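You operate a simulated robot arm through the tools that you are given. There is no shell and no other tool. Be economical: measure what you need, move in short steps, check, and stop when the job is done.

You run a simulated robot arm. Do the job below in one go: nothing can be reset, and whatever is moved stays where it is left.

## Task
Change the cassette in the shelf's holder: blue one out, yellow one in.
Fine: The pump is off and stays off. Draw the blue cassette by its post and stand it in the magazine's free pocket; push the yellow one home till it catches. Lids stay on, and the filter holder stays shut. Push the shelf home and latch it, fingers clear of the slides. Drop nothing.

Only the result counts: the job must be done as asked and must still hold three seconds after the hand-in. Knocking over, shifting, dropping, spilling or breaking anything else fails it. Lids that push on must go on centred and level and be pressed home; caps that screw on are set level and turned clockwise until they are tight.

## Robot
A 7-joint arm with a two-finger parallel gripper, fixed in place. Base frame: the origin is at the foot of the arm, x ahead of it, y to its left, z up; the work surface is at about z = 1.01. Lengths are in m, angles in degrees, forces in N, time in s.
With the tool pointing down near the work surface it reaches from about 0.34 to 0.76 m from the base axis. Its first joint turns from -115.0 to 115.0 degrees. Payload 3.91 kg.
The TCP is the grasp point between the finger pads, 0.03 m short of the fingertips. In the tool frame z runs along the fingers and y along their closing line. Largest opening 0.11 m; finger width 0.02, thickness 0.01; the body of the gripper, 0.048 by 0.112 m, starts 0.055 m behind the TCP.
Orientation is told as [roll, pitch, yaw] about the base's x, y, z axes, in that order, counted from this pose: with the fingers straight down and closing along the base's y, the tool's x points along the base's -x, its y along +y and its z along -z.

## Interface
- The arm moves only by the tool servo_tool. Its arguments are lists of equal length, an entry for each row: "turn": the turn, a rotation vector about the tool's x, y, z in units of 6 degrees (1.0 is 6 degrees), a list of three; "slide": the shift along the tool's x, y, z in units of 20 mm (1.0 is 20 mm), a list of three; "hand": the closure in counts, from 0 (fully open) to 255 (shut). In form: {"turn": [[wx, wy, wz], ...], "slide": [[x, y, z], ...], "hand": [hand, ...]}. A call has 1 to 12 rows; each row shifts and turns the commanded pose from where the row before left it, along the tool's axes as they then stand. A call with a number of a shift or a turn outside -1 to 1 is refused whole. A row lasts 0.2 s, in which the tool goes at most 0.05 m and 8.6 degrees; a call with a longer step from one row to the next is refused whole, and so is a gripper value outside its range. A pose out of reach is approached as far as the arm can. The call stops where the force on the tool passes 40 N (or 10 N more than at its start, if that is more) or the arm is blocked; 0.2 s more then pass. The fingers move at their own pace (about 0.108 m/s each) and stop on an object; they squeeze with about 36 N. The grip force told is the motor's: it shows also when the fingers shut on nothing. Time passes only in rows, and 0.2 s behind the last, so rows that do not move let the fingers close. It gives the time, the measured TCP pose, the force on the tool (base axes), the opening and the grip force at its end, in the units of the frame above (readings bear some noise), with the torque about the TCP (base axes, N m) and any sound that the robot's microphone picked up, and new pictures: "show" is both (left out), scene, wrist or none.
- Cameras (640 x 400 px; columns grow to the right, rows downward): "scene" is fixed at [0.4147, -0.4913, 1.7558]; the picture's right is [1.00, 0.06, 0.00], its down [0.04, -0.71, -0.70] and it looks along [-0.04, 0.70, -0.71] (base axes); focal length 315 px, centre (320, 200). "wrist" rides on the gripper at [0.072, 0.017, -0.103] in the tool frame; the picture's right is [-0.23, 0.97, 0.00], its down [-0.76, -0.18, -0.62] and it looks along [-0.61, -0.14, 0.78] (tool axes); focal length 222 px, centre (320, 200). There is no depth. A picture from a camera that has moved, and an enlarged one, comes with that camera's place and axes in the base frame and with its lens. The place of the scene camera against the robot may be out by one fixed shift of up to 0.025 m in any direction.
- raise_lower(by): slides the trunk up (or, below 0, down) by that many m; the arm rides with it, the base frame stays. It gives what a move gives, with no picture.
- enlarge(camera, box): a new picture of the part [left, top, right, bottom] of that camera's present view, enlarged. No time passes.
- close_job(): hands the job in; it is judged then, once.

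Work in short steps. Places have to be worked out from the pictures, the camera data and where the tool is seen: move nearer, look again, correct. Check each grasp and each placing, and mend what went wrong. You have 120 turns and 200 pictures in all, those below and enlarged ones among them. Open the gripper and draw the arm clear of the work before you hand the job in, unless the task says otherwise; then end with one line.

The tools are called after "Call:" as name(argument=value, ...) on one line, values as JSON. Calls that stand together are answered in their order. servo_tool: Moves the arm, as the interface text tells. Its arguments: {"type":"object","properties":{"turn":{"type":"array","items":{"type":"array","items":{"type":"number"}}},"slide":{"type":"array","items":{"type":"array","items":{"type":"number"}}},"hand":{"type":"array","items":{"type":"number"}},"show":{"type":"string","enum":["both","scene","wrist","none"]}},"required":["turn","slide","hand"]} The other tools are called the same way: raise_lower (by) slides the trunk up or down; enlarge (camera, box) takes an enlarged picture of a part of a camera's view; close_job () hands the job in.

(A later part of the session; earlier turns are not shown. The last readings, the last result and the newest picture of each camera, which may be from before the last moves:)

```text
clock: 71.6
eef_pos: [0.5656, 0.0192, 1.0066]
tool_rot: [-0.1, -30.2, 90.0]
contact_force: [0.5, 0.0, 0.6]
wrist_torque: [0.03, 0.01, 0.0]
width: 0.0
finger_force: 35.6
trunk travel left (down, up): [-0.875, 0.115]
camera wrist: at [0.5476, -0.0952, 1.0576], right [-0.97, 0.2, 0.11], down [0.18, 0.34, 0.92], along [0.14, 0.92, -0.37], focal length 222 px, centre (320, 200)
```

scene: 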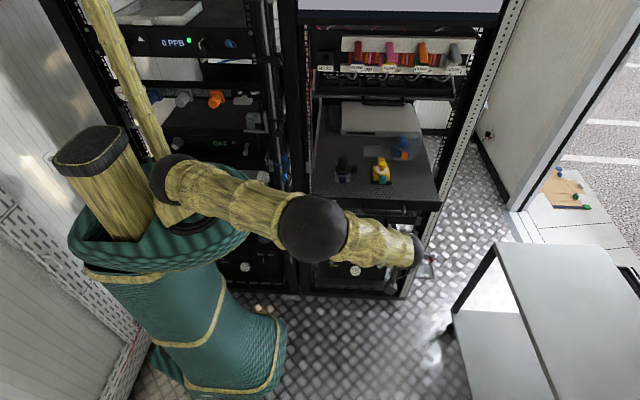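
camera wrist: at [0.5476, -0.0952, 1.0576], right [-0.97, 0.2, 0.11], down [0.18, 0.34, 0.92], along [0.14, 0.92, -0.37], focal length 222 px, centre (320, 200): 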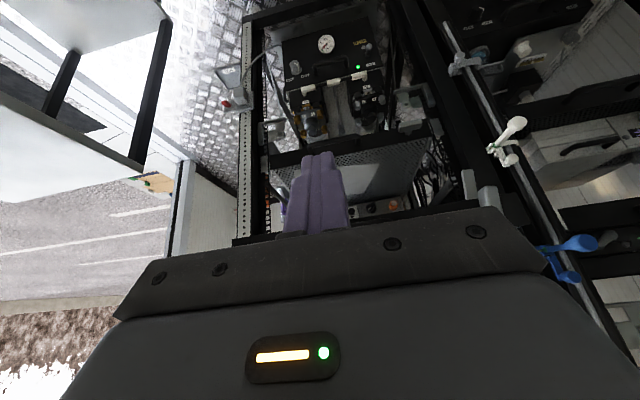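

The tilt works and the elbow has dropped well away from the rack. I'll continue to 84°.

Call:
servo_tool(turn=[[0, -1, 0], [0, -1, 0], [0, -1, 0], [0, -1, 0], [0, -1, 0], [0, -1, 0], [0, -1, 0], [0, -1, 0], [0, -1, 0]], slide=[[0, 0, 0], [0, 0, 0], [0, 0, 0], [0, 0, 0], [0, 0, 0], [0, 0, 0], [0, 0, 0], [0, 0, 0], [0, 0, 0]], hand=[255, 255, 255, 255, 255, 255, 255, 255, 255])

Call:
enlarge(camera="scene", box=[280, 150, 470, 300])

Call:
enlarge(camera="wrist", box=[220, 0, 540, 230])

```text
clock: 73.6
eef_pos: [0.564, 0.0203, 1.0061]
tool_rot: [-0.6, -84.2, 90.5]
contact_force: [-0.2, -0.7, 0.0]
wrist_torque: [0.03, 0.0, -0.02]
width: 0.0001
finger_force: 36.0
trunk travel left (down, up): [-0.875, 0.115]
camera wrist: at [0.5478, -0.0897, 0.9435], right [-0.97, 0.02, 0.23], down [0.18, -0.54, 0.82], along [0.14, 0.84, 0.52], focal length 222 px, centre (320, 200)
```

scene: 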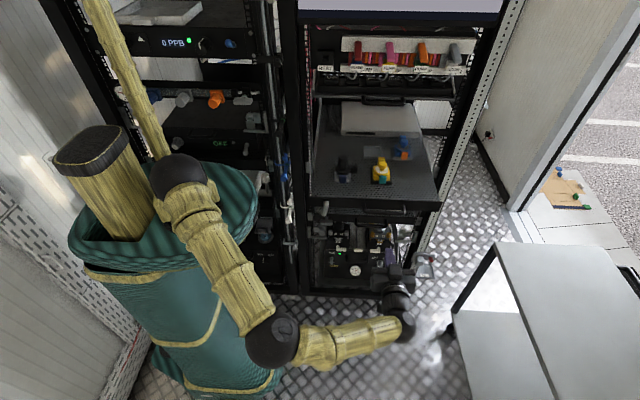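
wrist: 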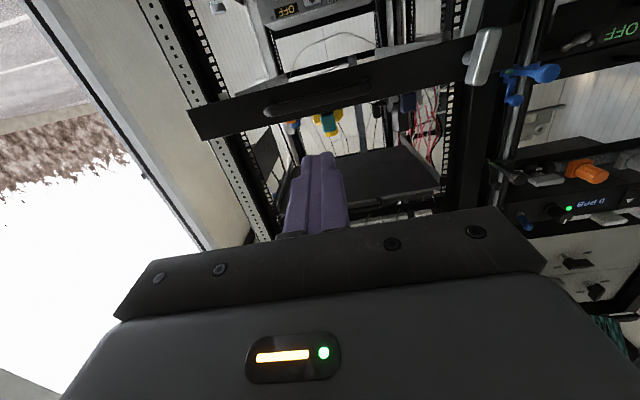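

```text
2.67 times, centred on (375, 225) of scene
camera zoom: at [0.4147, -0.4913, 1.7558], right [1.0, 0.06, 0.0], down [0.04, -0.71, -0.7], along [-0.04, 0.7, -0.71], focal length 839 px, centre (173, 133)
```

zoom: 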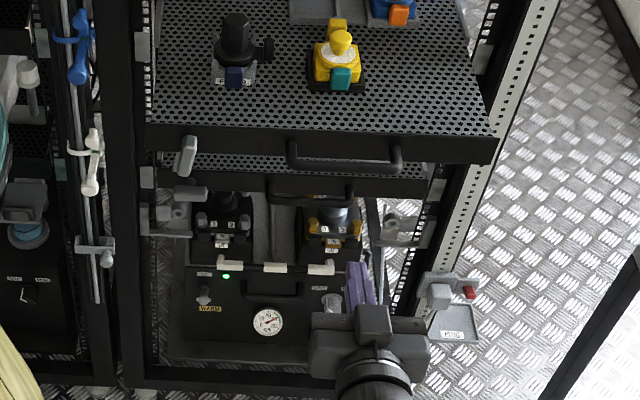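

```text
1.74 times, centred on (380, 115) of wrist
camera zoom: at [0.5478, -0.0897, 0.9435], right [-0.97, 0.02, 0.23], down [0.18, -0.54, 0.82], along [0.14, 0.84, 0.52], focal length 386 px, centre (216, 348)
```

zoom: 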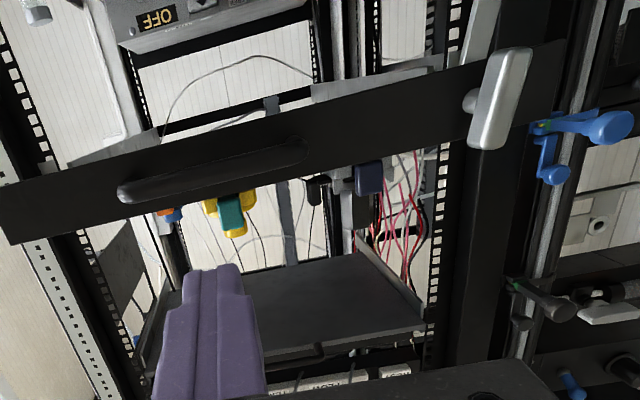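

The tool is nearly horizontal with the arm well clear. The bar is at (0.563, ~0.20, 0.983), and the T-handle centre at (0.370, 0.218, 0.984), standing vertical. I'll finish the tilt, lower 20 mm to bar height and approach.

Call:
servo_tool(turn=[[0, -0.97, 0], [0, 0, 0], [0, 0, 0], [0, 0, 0], [0, 0, 0], [0, 0, 0], [0, 0, 0], [0, 0, 0]], slide=[[0, 0, 0], [0.6, 0, 0], [0.55, 0, 0], [0, 0, 1], [0, 0, 1], [0, 0, 1], [0, 0, 1], [0, 0, 1]], hand=[255, 255, 255, 255, 255, 255, 255, 255])

Call:
enlarge(camera="wrist", box=[200, 0, 560, 230])

Call:
enlarge(camera="scene", box=[300, 180, 450, 280])

```text
clock: 75.6
eef_pos: [0.5864, 0.0491, 0.998]
tool_rot: [-39.6, -86.2, 123.4]
contact_force: [0.1, 0.3, -0.3]
wrist_torque: [-0.01, 0.0, 0.0]
width: 0.0
finger_force: 36.0
trunk travel left (down, up): [-0.875, 0.115]
stopped in row 8: the arm was blocked; the commanded pose is now the measured one
camera wrist: at [0.5597, -0.0562, 0.9295], right [-0.98, 0.12, 0.19], down [0.08, -0.6, 0.8], along [0.2, 0.79, 0.57], focal length 222 px, centre (320, 200)
```

scene: 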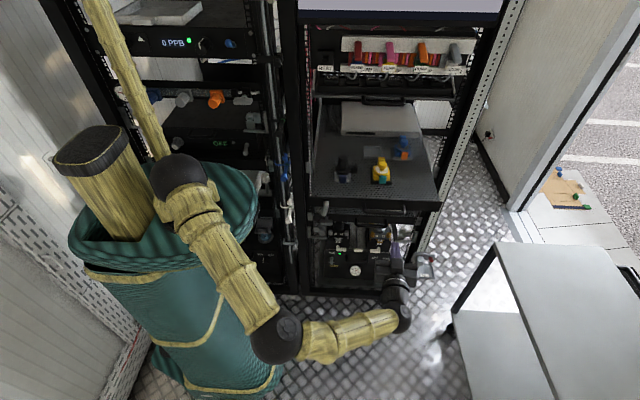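
wrist: 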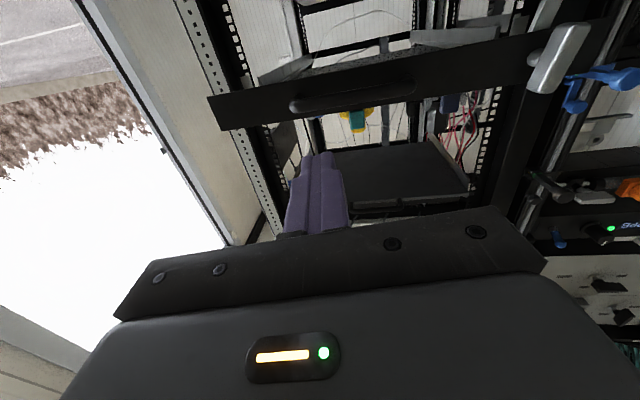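

```text
1.74 times, centred on (380, 115) of wrist
camera zoom: at [0.5597, -0.0562, 0.9295], right [-0.98, 0.12, 0.19], down [0.08, -0.6, 0.8], along [0.2, 0.79, 0.57], focal length 386 px, centre (216, 348)
```

zoom: 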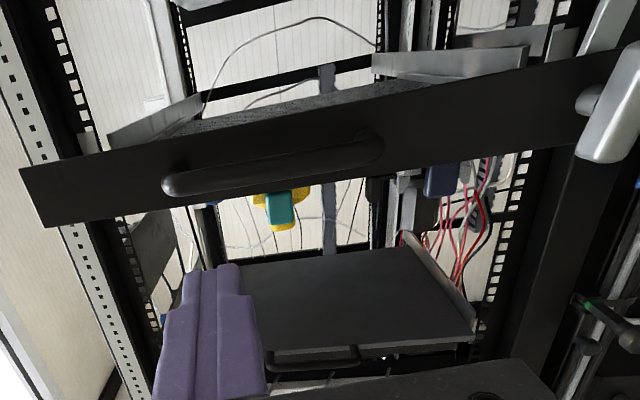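

```text
4.00 times, centred on (375, 230) of scene
camera zoom: at [0.4147, -0.4913, 1.7558], right [1.0, 0.06, 0.0], down [0.04, -0.71, -0.7], along [-0.04, 0.7, -0.71], focal length 1258 px, centre (100, 80)
```

zoom: 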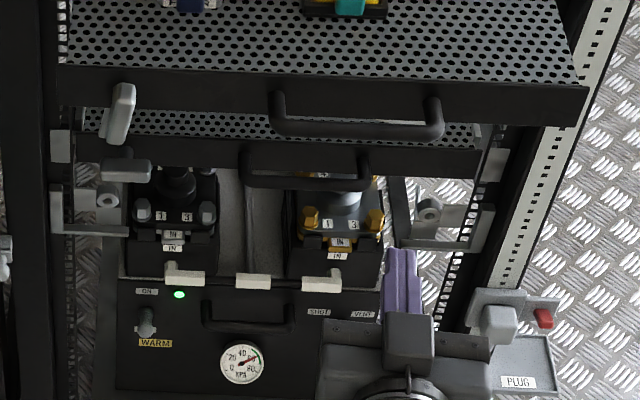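

The arm hit a joint limit in the fully horizontal pose. I'll go back to a moderate tilt (about 55°) and straighten the 6° yaw deviation.

Call:
servo_tool(turn=[[-0.5, 0.5, 0], [-0.5, 1, 0], [0, 1, 0], [0, 1, 0], [0, 1, 0], [0, 1, 0], [0, 0, 0]], slide=[[0, 0, -0.5], [0, 0, -0.5], [0, 0, 0], [0, 0, 0], [0, 0, 0], [0, 0, 0], [0, 0, 0]], hand=[255, 255, 255, 255, 255, 255, 255])

```text
clock: 77.2
eef_pos: [0.5822, 0.0278, 0.9978]
tool_rot: [-2.7, -54.0, 91.7]
contact_force: [0.1, -0.2, -0.3]
wrist_torque: [0.01, -0.01, -0.03]
width: 0.0
finger_force: 36.2
trunk travel left (down, up): [-0.875, 0.115]
camera wrist: at [0.5634, -0.0979, 0.999], right [-0.98, 0.14, 0.16], down [0.15, -0.06, 0.99], along [0.15, 0.99, 0.04], focal length 222 px, centre (320, 200)
```

scene: 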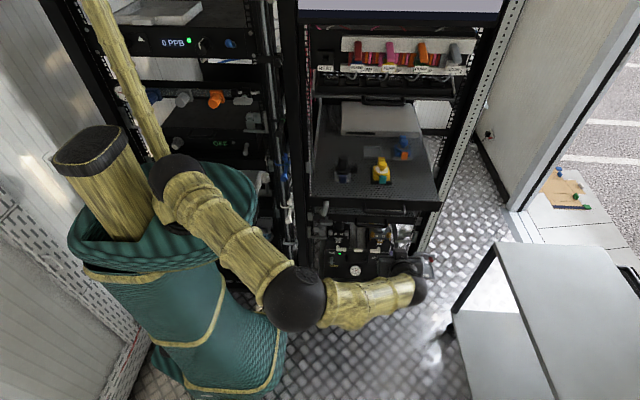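
wrist: 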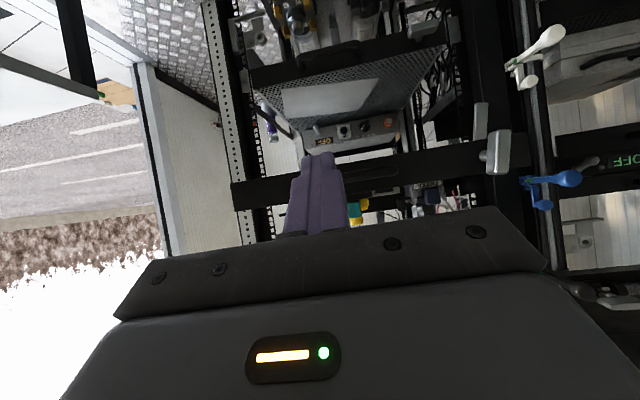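

54° tilt is reached. Now I'll shift left to x≈0.45 (flat panel between handle and latch), and advance toward the panel.

Call:
servo_tool(turn=[[-0.45, 0, 0], [0, 0, 0], [0, 0, 0], [0, 0, 0], [0, 0, 0], [0, 0, 0], [0, 0, 0], [0, 0, 0], [0, 0, 0], [0, 0, 0], [0, 0, 0]], slide=[[0, 0.94, 0], [0, 0.94, 0], [0, 0.94, 0], [0, 0.94, 0], [0, 0.94, 0], [0, 0.94, 0], [0, 0.94, 0], [-0.588, 0, 0.809], [-0.588, 0, 0.809], [-0.588, 0, 0.809], [-0.588, 0, 0.809]], hand=[255, 255, 255, 255, 255, 255, 255, 255, 255, 255, 255])

Call:
enlarge(camera="scene", box=[290, 180, 450, 300])

Call:
enlarge(camera="wrist", box=[200, 60, 560, 260])

```text
clock: 79.6
eef_pos: [0.4493, 0.1076, 0.9972]
tool_rot: [0.1, -54.1, 92.0]
contact_force: [0.0, -0.2, -0.4]
wrist_torque: [-0.01, -0.01, -0.01]
width: 0.0004
finger_force: 36.6
trunk travel left (down, up): [-0.875, 0.115]
camera wrist: at [0.4357, -0.0198, 0.9986], right [-0.98, 0.1, 0.19], down [0.18, -0.05, 0.98], along [0.11, 0.99, 0.03], focal length 222 px, centre (320, 200)
```

scene: 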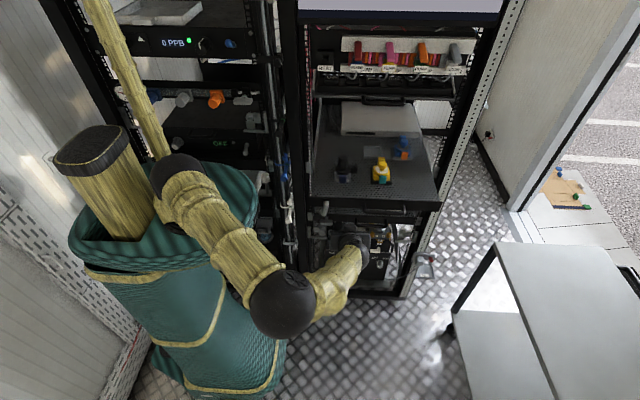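
wrist: 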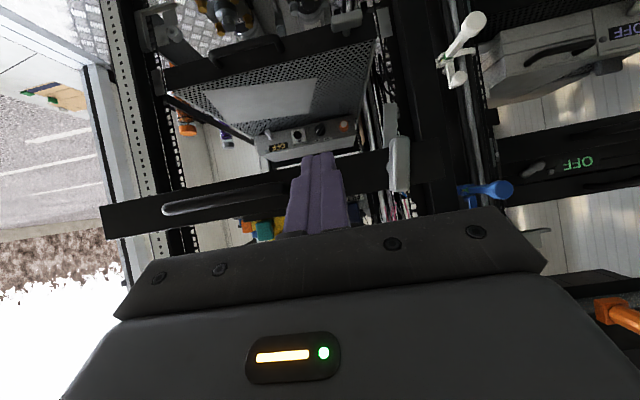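

```text
3.33 times, centred on (370, 240) of scene
camera zoom: at [0.4147, -0.4913, 1.7558], right [1.0, 0.06, 0.0], down [0.04, -0.71, -0.7], along [-0.04, 0.7, -0.71], focal length 1048 px, centre (153, 67)
```

zoom: 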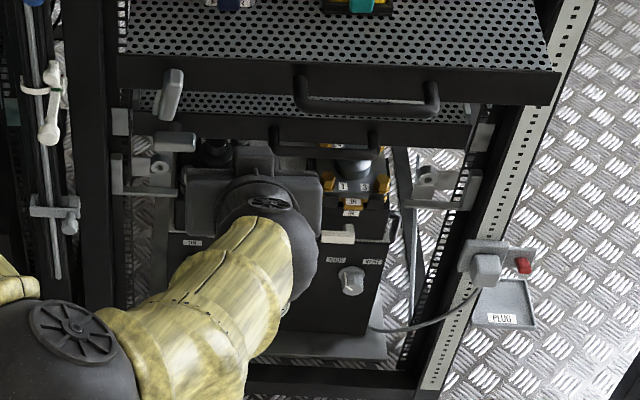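

```text
1.78 times, centred on (380, 160) of wrist
camera zoom: at [0.4357, -0.0198, 0.9986], right [-0.98, 0.1, 0.19], down [0.18, -0.05, 0.98], along [0.11, 0.99, 0.03], focal length 395 px, centre (213, 271)
```

zoom: 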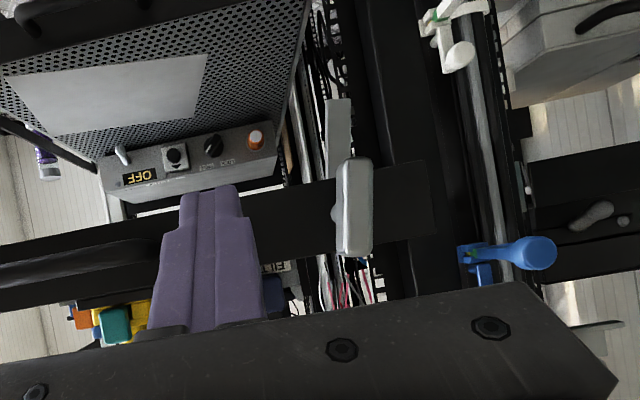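

Clear approach to the panel. I'll advance slowly (10 mm per row) to contact and push.

Call:
servo_tool(turn=[[0, 0, 0], [0, 0, 0], [0, 0, 0], [0, 0, 0], [0, 0, 0], [0, 0, 0], [0, 0, 0], [0, 0, 0], [0, 0, 0], [0, 0, 0], [0, 0, 0], [0, 0, 0]], slide=[[-0.294, 0, 0.405], [-0.294, 0, 0.405], [-0.294, 0, 0.405], [-0.294, 0, 0.405], [-0.294, 0, 0.405], [-0.294, 0, 0.405], [-0.294, 0, 0.405], [-0.294, 0, 0.405], [-0.2, 0, 0.27], [-0.2, 0, 0.27], [-0.2, 0, 0.27], [-0.2, 0, 0.27]], hand=[255, 255, 255, 255, 255, 255, 255, 255, 255, 255, 255, 255])

Call:
enlarge(camera="scene", box=[290, 160, 450, 280])

Call:
enlarge(camera="wrist", box=[200, 60, 560, 260])

```text
clock: 82.2
eef_pos: [0.4462, 0.2132, 0.9966]
tool_rot: [0.1, -54.0, 91.8]
contact_force: [0.0, 0.1, -1.0]
wrist_torque: [-0.02, 0.01, -0.02]
width: 0.0001
finger_force: 35.7
trunk travel left (down, up): [-0.875, 0.115]
camera wrist: at [0.4329, 0.0878, 0.9989], right [-0.98, 0.1, 0.19], down [0.18, -0.05, 0.98], along [0.11, 0.99, 0.03], focal length 222 px, centre (320, 200)
```

scene: 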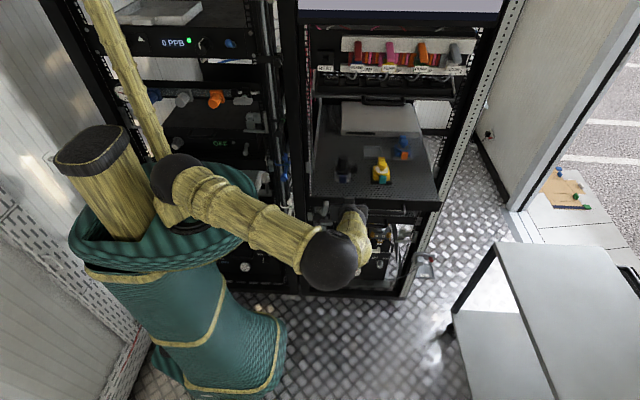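
wrist: 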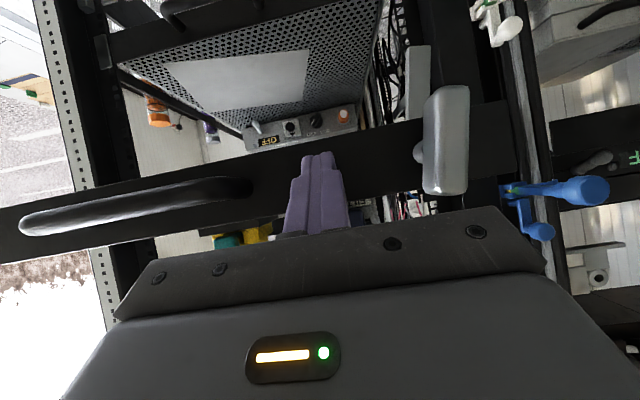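

```text
3.33 times, centred on (370, 220) of scene
camera zoom: at [0.4147, -0.4913, 1.7558], right [1.0, 0.06, 0.0], down [0.04, -0.71, -0.7], along [-0.04, 0.7, -0.71], focal length 1048 px, centre (153, 133)
```

zoom: 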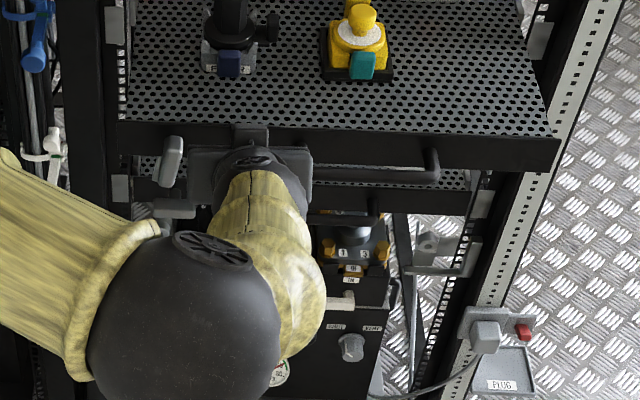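

```text
1.78 times, centred on (380, 160) of wrist
camera zoom: at [0.4329, 0.0878, 0.9989], right [-0.98, 0.1, 0.19], down [0.18, -0.05, 0.98], along [0.11, 0.99, 0.03], focal length 395 px, centre (213, 271)
```

zoom: 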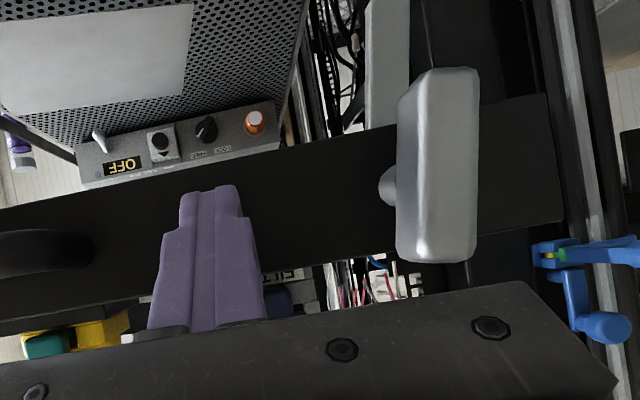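

Just about at the panel. I'll continue pushing at 8–10 mm per row.

Call:
servo_tool(turn=[[0, 0, 0], [0, 0, 0], [0, 0, 0], [0, 0, 0], [0, 0, 0], [0, 0, 0], [0, 0, 0], [0, 0, 0], [0, 0, 0], [0, 0, 0]], slide=[[-0.2, 0, 0.27], [-0.2, 0, 0.27], [-0.24, 0, 0.324], [-0.24, 0, 0.324], [-0.24, 0, 0.324], [-0.24, 0, 0.324], [-0.24, 0, 0.324], [-0.24, 0, 0.324], [-0.24, 0, 0.324], [-0.2, 0, 0.27]], hand=[255, 255, 255, 255, 255, 255, 255, 255, 255, 255])

Call:
enlarge(camera="scene", box=[290, 140, 450, 260])

```text
clock: 84.4
eef_pos: [0.4421, 0.2912, 0.999]
tool_rot: [0.1, -54.1, 91.9]
contact_force: [1.4, -1.1, -1.6]
wrist_torque: [-0.14, -0.05, -0.08]
width: 0.0
finger_force: 35.7
trunk travel left (down, up): [-0.875, 0.115]
camera wrist: at [0.4295, 0.1646, 1.0004], right [-0.98, 0.1, 0.18], down [0.18, -0.05, 0.98], along [0.11, 0.99, 0.03], focal length 222 px, centre (320, 200)
```

scene: 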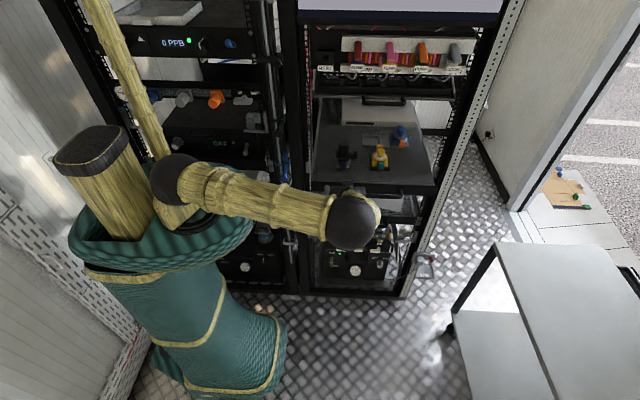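
wrist: 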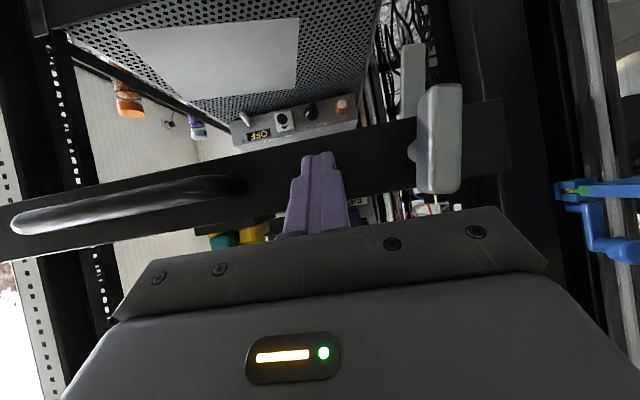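

```text
3.33 times, centred on (370, 200) of scene
camera zoom: at [0.4147, -0.4913, 1.7558], right [1.0, 0.06, 0.0], down [0.04, -0.71, -0.7], along [-0.04, 0.7, -0.71], focal length 1048 px, centre (153, 200)
```

zoom: 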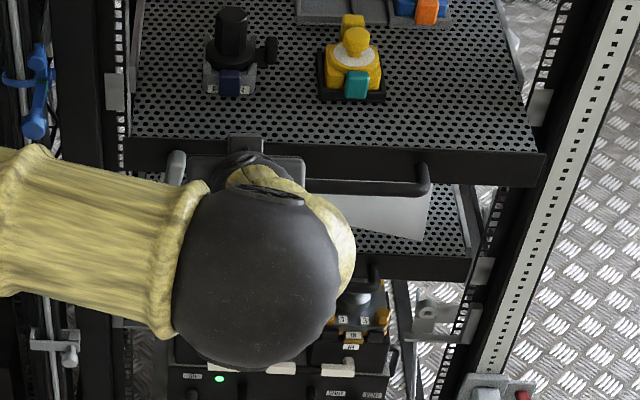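

It's sliding in smoothly. I'll continue.

Call:
servo_tool(turn=[[0, 0, 0], [0, 0, 0], [0, 0, 0], [0, 0, 0], [0, 0, 0], [0, 0, 0], [0, 0, 0], [0, 0, 0]], slide=[[-0.2, 0, 0.27], [-0.2, -0.03, 0.27], [-0.24, -0.03, 0.324], [-0.24, -0.03, 0.324], [-0.24, -0.03, 0.324], [-0.24, -0.03, 0.324], [-0.2, -0.03, 0.27], [-0.2, 0, 0.27]], hand=[255, 255, 255, 255, 255, 255, 255, 255])

Call:
enlarge(camera="scene", box=[290, 120, 450, 240])

```text
clock: 86.2
eef_pos: [0.4441, 0.3509, 0.9991]
tool_rot: [-0.1, -54.0, 91.9]
contact_force: [-0.3, 0.3, -0.4]
wrist_torque: [0.03, -0.01, 0.04]
width: 0.0
finger_force: 36.1
trunk travel left (down, up): [-0.875, 0.115]
camera wrist: at [0.4309, 0.2232, 1.0007], right [-0.98, 0.1, 0.18], down [0.18, -0.05, 0.98], along [0.11, 0.99, 0.03], focal length 222 px, centre (320, 200)
```

scene: 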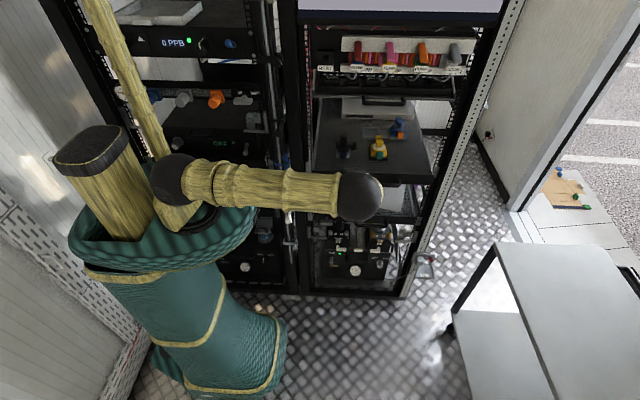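
wrist: 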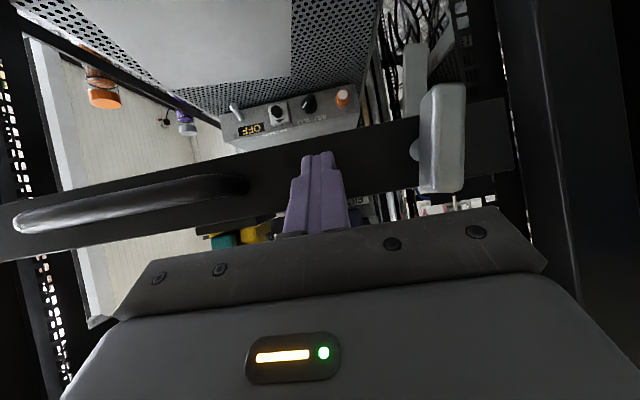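

```text
3.33 times, centred on (370, 180) of scene
camera zoom: at [0.4147, -0.4913, 1.7558], right [1.0, 0.06, 0.0], down [0.04, -0.71, -0.7], along [-0.04, 0.7, -0.71], focal length 1048 px, centre (153, 267)
```

zoom: 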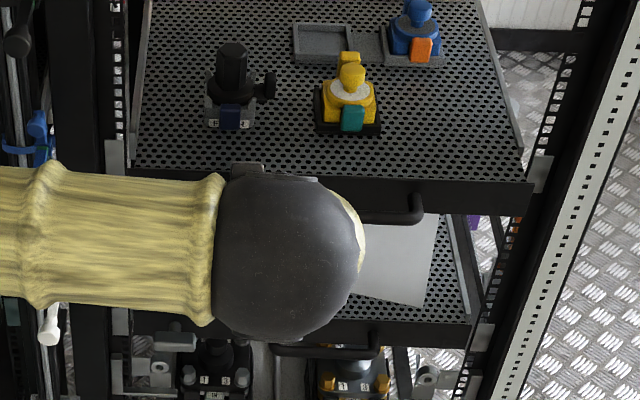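

About 30 mm should remain, judging by the side plates against the lower shelf. I'll push slowly until it seats.

Call:
servo_tool(turn=[[0, 0, 0], [0, 0, 0], [0, 0, 0], [0, 0, 0], [0, 0, 0], [0, 0, 0]], slide=[[-0.147, -0.02, 0.2025], [-0.147, -0.02, 0.2025], [-0.147, -0.02, 0.2025], [-0.147, -0.02, 0.2025], [-0.147, -0.02, 0.2025], [-0.147, 0, 0.2025]], hand=[255, 255, 255, 255, 255, 255])

Call:
enlarge(camera="scene", box=[290, 120, 450, 240])

```text
clock: 87.6
eef_pos: [0.4452, 0.3807, 0.9989]
tool_rot: [-0.1, -53.9, 92.0]
contact_force: [0.6, 0.0, -0.6]
wrist_torque: [0.01, 0.02, 0.03]
width: 0.0
finger_force: 35.8
trunk travel left (down, up): [-0.875, 0.115]
camera wrist: at [0.4318, 0.2535, 1.0003], right [-0.98, 0.1, 0.18], down [0.18, -0.05, 0.98], along [0.11, 0.99, 0.03], focal length 222 px, centre (320, 200)
```

scene: 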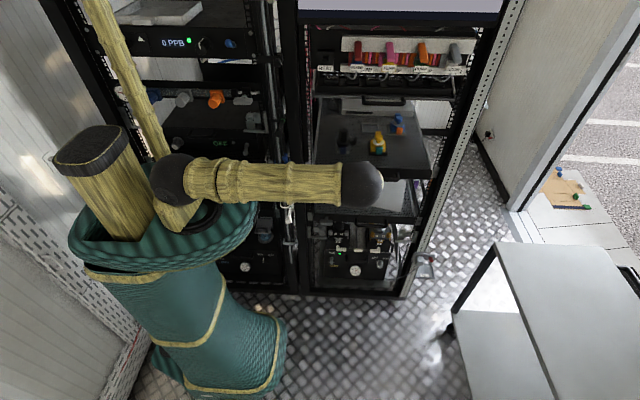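
wrist: 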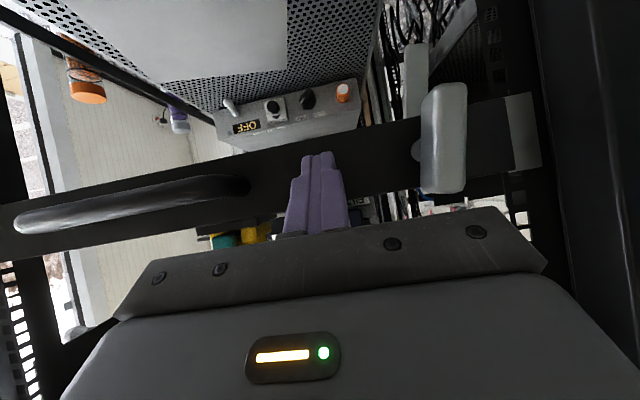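

```text
3.33 times, centred on (370, 180) of scene
camera zoom: at [0.4147, -0.4913, 1.7558], right [1.0, 0.06, 0.0], down [0.04, -0.71, -0.7], along [-0.04, 0.7, -0.71], focal length 1048 px, centre (153, 267)
```

zoom: 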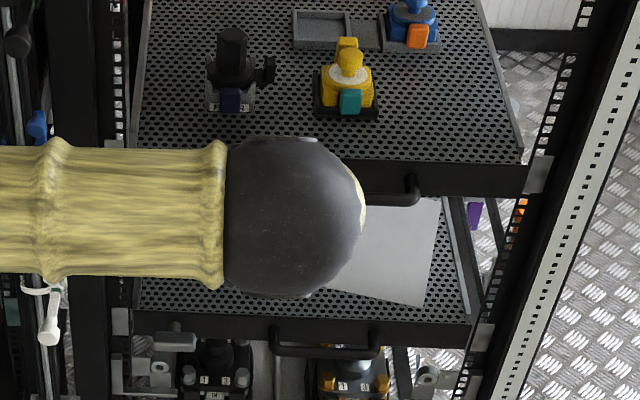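

Nearly flush. I'll push on in 3–4 mm steps until it's blocked.

Call:
servo_tool(turn=[[0, 0, 0], [0, 0, 0], [0, 0, 0], [0, 0, 0], [0, 0, 0], [0, 0, 0]], slide=[[-0.118, -0.01, 0.162], [-0.118, -0.01, 0.162], [-0.118, -0.01, 0.162], [-0.118, -0.01, 0.162], [-0.118, -0.01, 0.162], [-0.118, 0, 0.162]], hand=[255, 255, 255, 255, 255, 255])

Call:
enlarge(camera="scene", box=[290, 120, 450, 240])

```text
clock: 89.0
eef_pos: [0.446, 0.3949, 0.9986]
tool_rot: [0.3, -53.6, 91.6]
contact_force: [-0.5, -21.7, 4.4]
wrist_torque: [-0.11, -0.03, -0.03]
width: 0.0001
finger_force: 35.9
trunk travel left (down, up): [-0.875, 0.115]
stopped in row 6: the force on the tool passed its limit at 44 N (the readings are from after the stop); the commanded pose is now the measured one
camera wrist: at [0.4323, 0.2684, 0.9997], right [-0.98, 0.1, 0.19], down [0.18, -0.04, 0.98], along [0.11, 0.99, 0.02], focal length 222 px, centre (320, 200)
```

scene: 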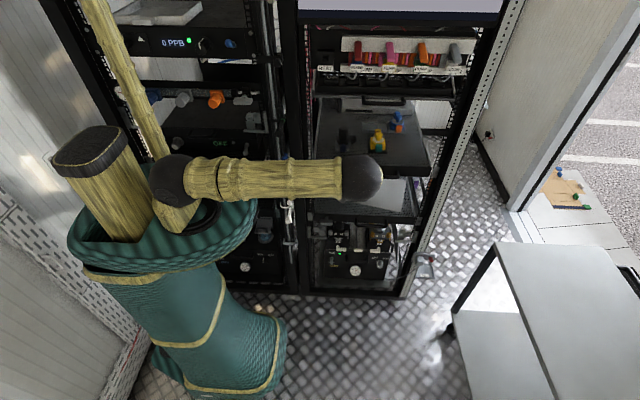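
wrist: 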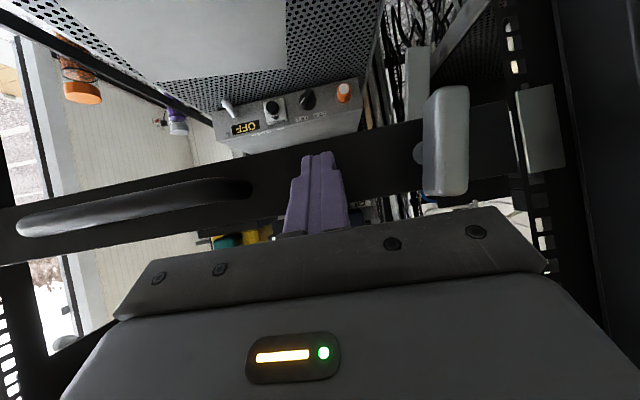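

```text
3.33 times, centred on (370, 180) of scene
camera zoom: at [0.4147, -0.4913, 1.7558], right [1.0, 0.06, 0.0], down [0.04, -0.71, -0.7], along [-0.04, 0.7, -0.71], focal length 1048 px, centre (153, 267)
```

zoom: 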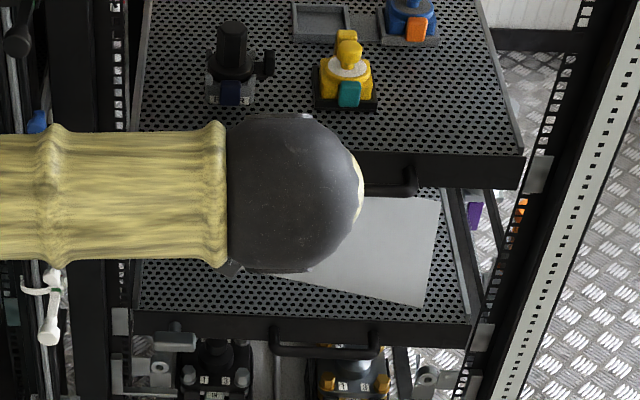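

44 N against a hard stop: the shelf is home, and everything on it is still standing. Now I'll study the latch: T-handle, tongue and keeper.

Call:
enlarge(camera="wrist", box=[370, 20, 590, 240])

Call:
enlarge(camera="scene", box=[300, 200, 360, 250])

```text
1.82 times, centred on (480, 130) of wrist
camera zoom: at [0.4323, 0.2684, 0.9997], right [-0.98, 0.1, 0.19], down [0.18, -0.04, 0.98], along [0.11, 0.99, 0.02], focal length 404 px, centre (29, 327)
```

zoom: 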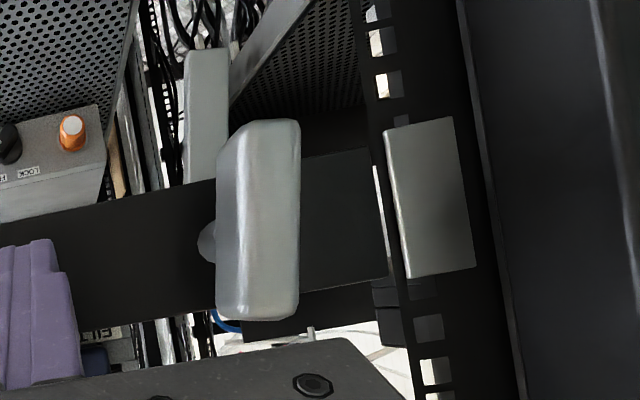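

```text
8.00 times, centred on (330, 225) of scene
camera zoom: at [0.4147, -0.4913, 1.7558], right [1.0, 0.06, 0.0], down [0.04, -0.71, -0.7], along [-0.04, 0.7, -0.71], focal length 2516 px, centre (240, 0)
```

zoom: 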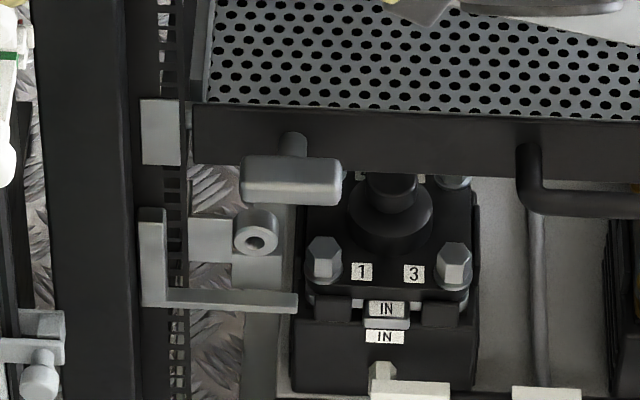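

The tongue hangs down behind the panel and the keeper is on the left upright, so the T-handle must turn clockwise as seen from the front (top end toward +x). The shaft is at (0.371, ~0.984). I'll back off, rise, and move left beside the top end.

Call:
servo_tool(turn=[[0, 0, 0], [0, 0, 0], [0, 0, 0], [0, 0, 0], [0, 0, 0], [0, 0, 0], [0, 0, 0], [0, 0, 0], [0, 0, 0], [0, 0, 0]], slide=[[0.588, 0, -0.809], [0.588, 0, -0.809], [0.588, 0, -0.809], [-0.485, 0, -0.353], [-0.485, 0, -0.353], [0, 1, 0], [0, 1, 0], [0, 1, 0], [0, 1, 0], [0, 1, 0]], hand=[255, 255, 255, 255, 255, 255, 255, 255, 255, 255])

Call:
enlarge(camera="wrist", box=[200, 40, 440, 240])

Call:
enlarge(camera="scene", box=[290, 120, 450, 240])

```text
clock: 91.2
eef_pos: [0.3476, 0.3365, 1.0221]
tool_rot: [0.3, -53.6, 91.8]
contact_force: [-1.0, 0.6, 0.1]
wrist_torque: [-0.01, -0.01, 0.01]
width: 0.0002
finger_force: 36.4
trunk travel left (down, up): [-0.875, 0.115]
camera wrist: at [0.3341, 0.2102, 1.0237], right [-0.98, 0.1, 0.19], down [0.18, -0.04, 0.98], along [0.11, 0.99, 0.02], focal length 222 px, centre (320, 200)
```

scene: 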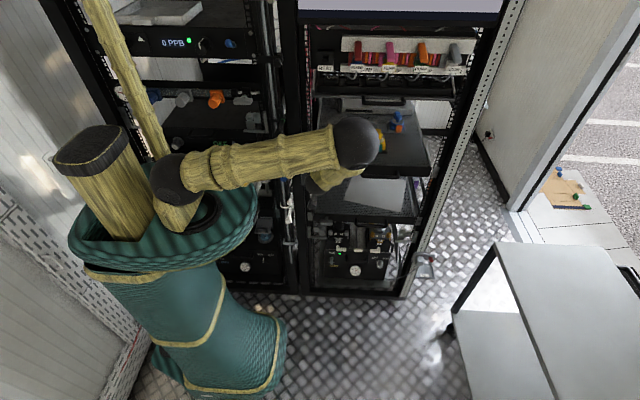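
wrist: 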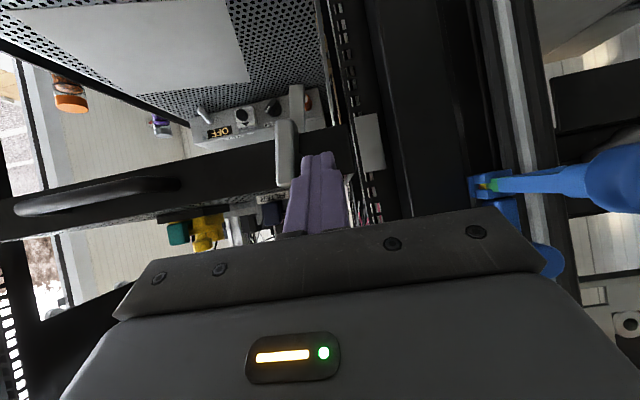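

```text
2.00 times, centred on (320, 140) of wrist
camera zoom: at [0.3341, 0.2102, 1.0237], right [-0.98, 0.1, 0.19], down [0.18, -0.04, 0.98], along [0.11, 0.99, 0.02], focal length 444 px, centre (320, 320)
```

zoom: 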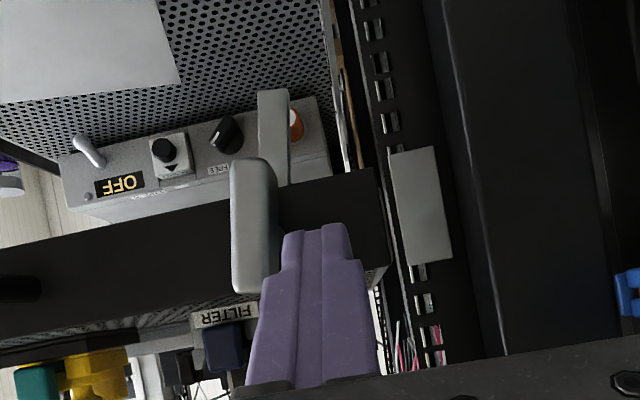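

```text
3.33 times, centred on (370, 180) of scene
camera zoom: at [0.4147, -0.4913, 1.7558], right [1.0, 0.06, 0.0], down [0.04, -0.71, -0.7], along [-0.04, 0.7, -0.71], focal length 1048 px, centre (153, 267)
```

zoom: 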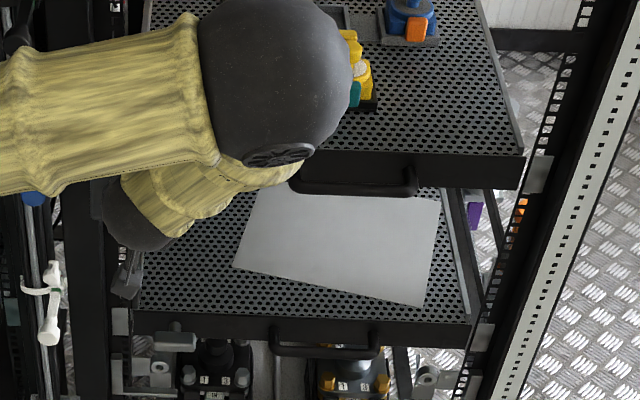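

The finger is just left of the T-handle's top. I'll advance ~44 mm so the tip overlaps the handle in depth, and drop 4 mm.

Call:
servo_tool(turn=[[0, 0, 0], [0, 0, 0], [0, 0, 0], [0, 0, 0]], slide=[[-0.35, 0, 0.485], [-0.35, 0, 0.485], [-0.35, 0, 0.485], [-0.07, 0, 0.48]], hand=[255, 255, 255, 255], show="wrist")

Call:
enlarge(camera="wrist", box=[220, 60, 420, 240])

```text
clock: 92.2
eef_pos: [0.3458, 0.381, 1.0167]
tool_rot: [0.4, -53.6, 91.7]
contact_force: [0.4, 0.1, -0.4]
wrist_torque: [-0.03, 0.01, 0.01]
width: 0.0
finger_force: 35.9
trunk travel left (down, up): [-0.875, 0.115]
camera wrist: at [0.3328, 0.2546, 1.0183], right [-0.98, 0.1, 0.19], down [0.18, -0.04, 0.98], along [0.11, 0.99, 0.02], focal length 222 px, centre (320, 200)
```

wrist: 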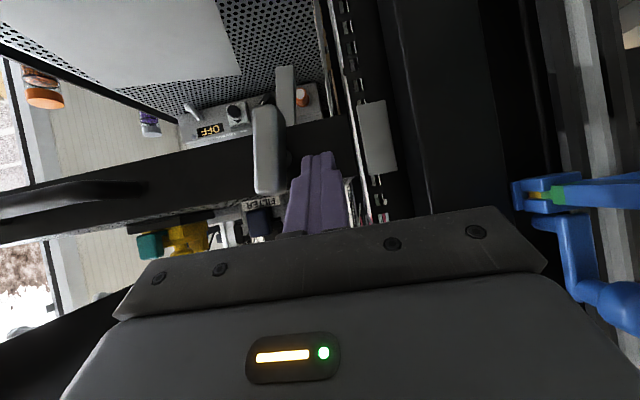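

```text
2.22 times, centred on (320, 150) of wrist
camera zoom: at [0.3328, 0.2546, 1.0183], right [-0.98, 0.1, 0.19], down [0.18, -0.04, 0.98], along [0.11, 0.99, 0.02], focal length 494 px, centre (320, 311)
```

zoom: 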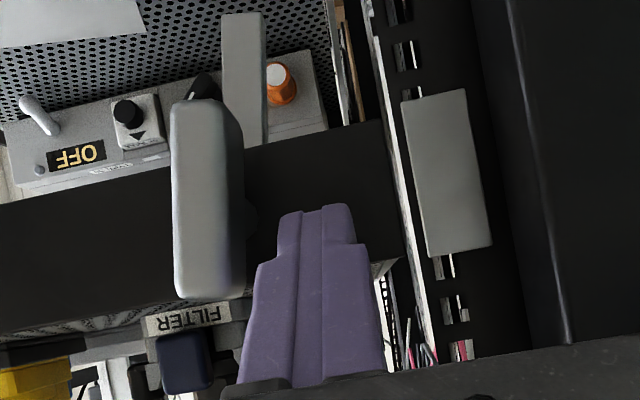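

I'll raise 8 mm for leverage, then push the top of the handle toward +x and watch the forces.

Call:
servo_tool(turn=[[0, 0, 0], [0, 0, 0], [0, 0, 0], [0, 0, 0], [0, 0, 0]], slide=[[-0.324, 0, -0.235], [-0.1, -0.3, -0.074], [-0.1, -0.3, -0.074], [-0.04, -0.3, -0.03], [-0.04, -0.3, -0.03]], hand=[255, 255, 255, 255, 255], show="wrist")

Call:
enlarge(camera="wrist", box=[220, 60, 420, 240])

```text
clock: 93.4
eef_pos: [0.3698, 0.381, 1.0314]
tool_rot: [0.3, -53.5, 91.7]
contact_force: [-1.0, -1.1, -0.4]
wrist_torque: [-0.02, 0.07, 0.03]
width: 0.0001
finger_force: 36.2
trunk travel left (down, up): [-0.875, 0.115]
camera wrist: at [0.3567, 0.2548, 1.0336], right [-0.98, 0.1, 0.19], down [0.18, -0.04, 0.98], along [0.11, 0.99, 0.02], focal length 222 px, centre (320, 200)
```

wrist: 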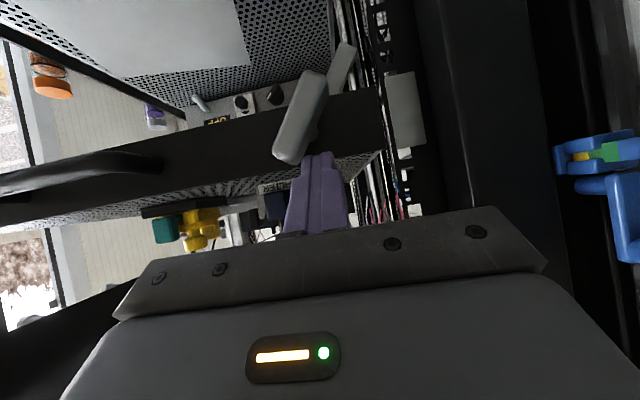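

```text
2.22 times, centred on (320, 150) of wrist
camera zoom: at [0.3567, 0.2548, 1.0336], right [-0.98, 0.1, 0.19], down [0.18, -0.04, 0.98], along [0.11, 0.99, 0.02], focal length 494 px, centre (320, 311)
```

zoom: 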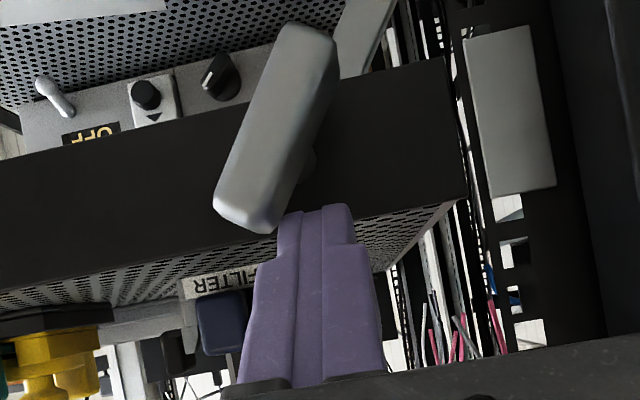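

The handle and tongue turn together with little force. I'll continue along the arc, over and down.

Call:
servo_tool(turn=[[0, 0, 0], [0, 0, 0], [0, 0, 0], [0, 0, 0]], slide=[[0.04, -0.3, 0.03], [0.121, -0.3, 0.088], [0.2, -0.3, 0.147], [0.243, -0.15, 0.176]], hand=[255, 255, 255, 255], show="wrist")

Call:
enlarge(camera="wrist", box=[220, 60, 420, 240])

```text
clock: 94.4
eef_pos: [0.3905, 0.3827, 1.0202]
tool_rot: [-0.2, -54.0, 92.3]
contact_force: [-4.8, -4.1, 25.8]
wrist_torque: [0.36, 0.14, 0.02]
width: 0.0001
finger_force: 36.2
trunk travel left (down, up): [-0.875, 0.115]
camera wrist: at [0.3763, 0.2558, 1.0215], right [-0.98, 0.1, 0.18], down [0.18, -0.05, 0.98], along [0.11, 0.99, 0.03], focal length 222 px, centre (320, 200)
```

wrist: 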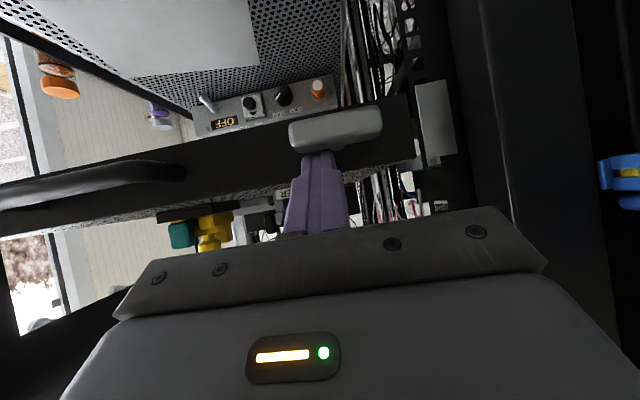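

```text
2.22 times, centred on (320, 150) of wrist
camera zoom: at [0.3763, 0.2558, 1.0215], right [-0.98, 0.1, 0.18], down [0.18, -0.05, 0.98], along [0.11, 0.99, 0.03], focal length 494 px, centre (320, 311)
```

zoom: 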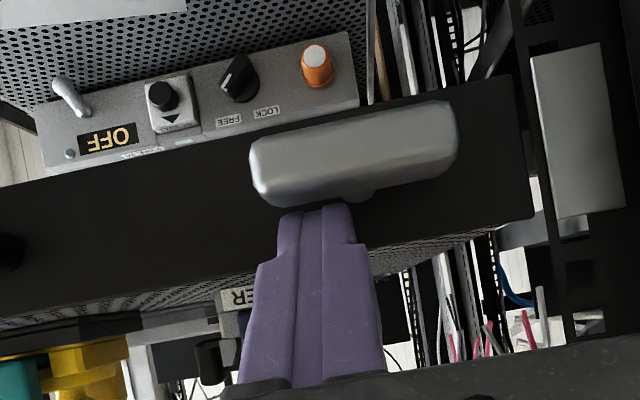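

The handle is horizontal, parallel to the panel, against a stop at 26 N. I'll press one last 2 mm, then lift off and back away.

Call:
servo_tool(turn=[[0, 0, 0], [0, 0, 0]], slide=[[0.06, 0, 0.044], [0, 0, 0]], hand=[255, 255], show="none")

Call:
servo_tool(turn=[[0, 0, 0], [0, 0, 0], [0, 0, 0], [0, 0, 0], [0, 0, 0], [0, 0, 0], [0, 0, 0], [0, 0, 0], [0, 0, 0]], slide=[[-0.4, 0, -0.3], [-0.5, 0, -0.36], [0.588, 0, -0.809], [0.588, 0, -0.809], [0.588, 0, -0.809], [0.588, 0, -0.809], [0.588, 0, -0.809], [0.588, 0, -0.809], [0.588, 0, -0.809]], hand=[255, 255, 255, 255, 255, 255, 255, 255, 255])

Call:
enlarge(camera="wrist", box=[240, 60, 440, 220])

Call:
enlarge(camera="scene", box=[290, 110, 450, 240])

```text
clock: 95.0
eef_pos: [0.3901, 0.3838, 1.0196]
tool_rot: [-0.5, -54.3, 92.6]
contact_force: [-3.6, -5.6, 16.6]
wrist_torque: [0.18, 0.16, 0.18]
width: 0.0
finger_force: 35.9
trunk travel left (down, up): [-0.875, 0.115]
stopped in row 2: the force on the tool passed its limit at 42 N (the readings are from after the stop); the commanded pose is now the measured one
```

```text
clock: 97.0
eef_pos: [0.3955, 0.2421, 1.0382]
tool_rot: [-0.2, -54.1, 92.2]
contact_force: [1.0, 0.4, 0.9]
wrist_torque: [0.0, 0.02, -0.02]
width: 0.0
finger_force: 35.9
trunk travel left (down, up): [-0.875, 0.115]
camera wrist: at [0.3837, 0.1158, 1.0408], right [-0.98, 0.1, 0.18], down [0.18, -0.05, 0.98], along [0.11, 0.99, 0.03], focal length 222 px, centre (320, 200)
```

scene: 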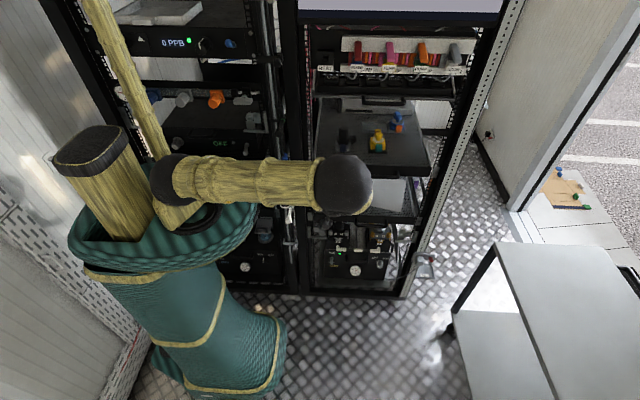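
wrist: 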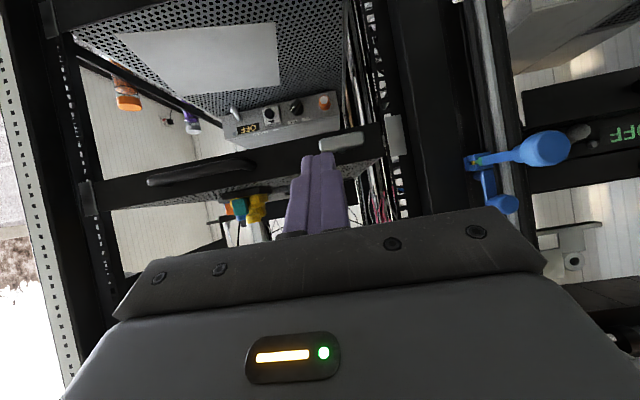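

```text
2.50 times, centred on (340, 140) of wrist
camera zoom: at [0.3837, 0.1158, 1.0408], right [-0.98, 0.1, 0.18], down [0.18, -0.05, 0.98], along [0.11, 0.99, 0.03], focal length 555 px, centre (270, 350)
```

zoom: 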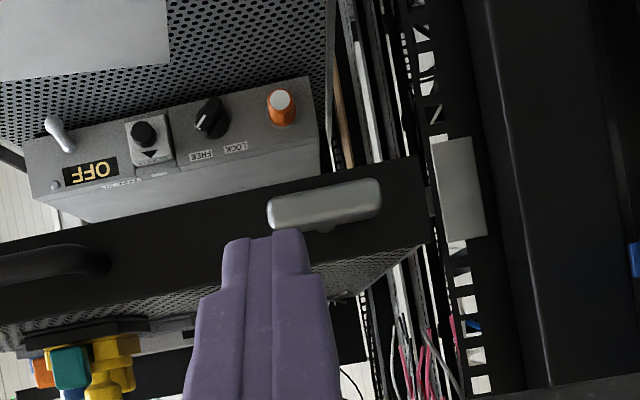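

```text
3.08 times, centred on (370, 175) of scene
camera zoom: at [0.4147, -0.4913, 1.7558], right [1.0, 0.06, 0.0], down [0.04, -0.71, -0.7], along [-0.04, 0.7, -0.71], focal length 968 px, centre (166, 277)
```

zoom: 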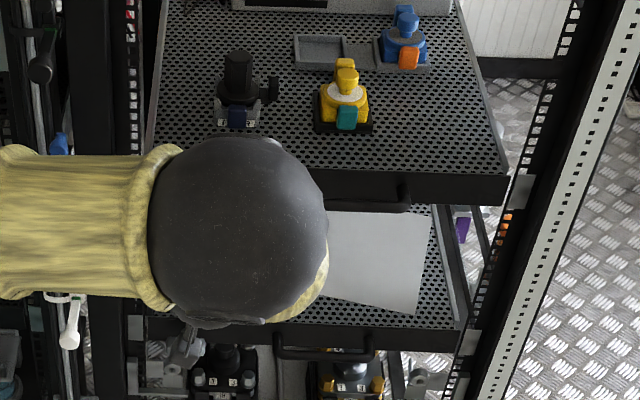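

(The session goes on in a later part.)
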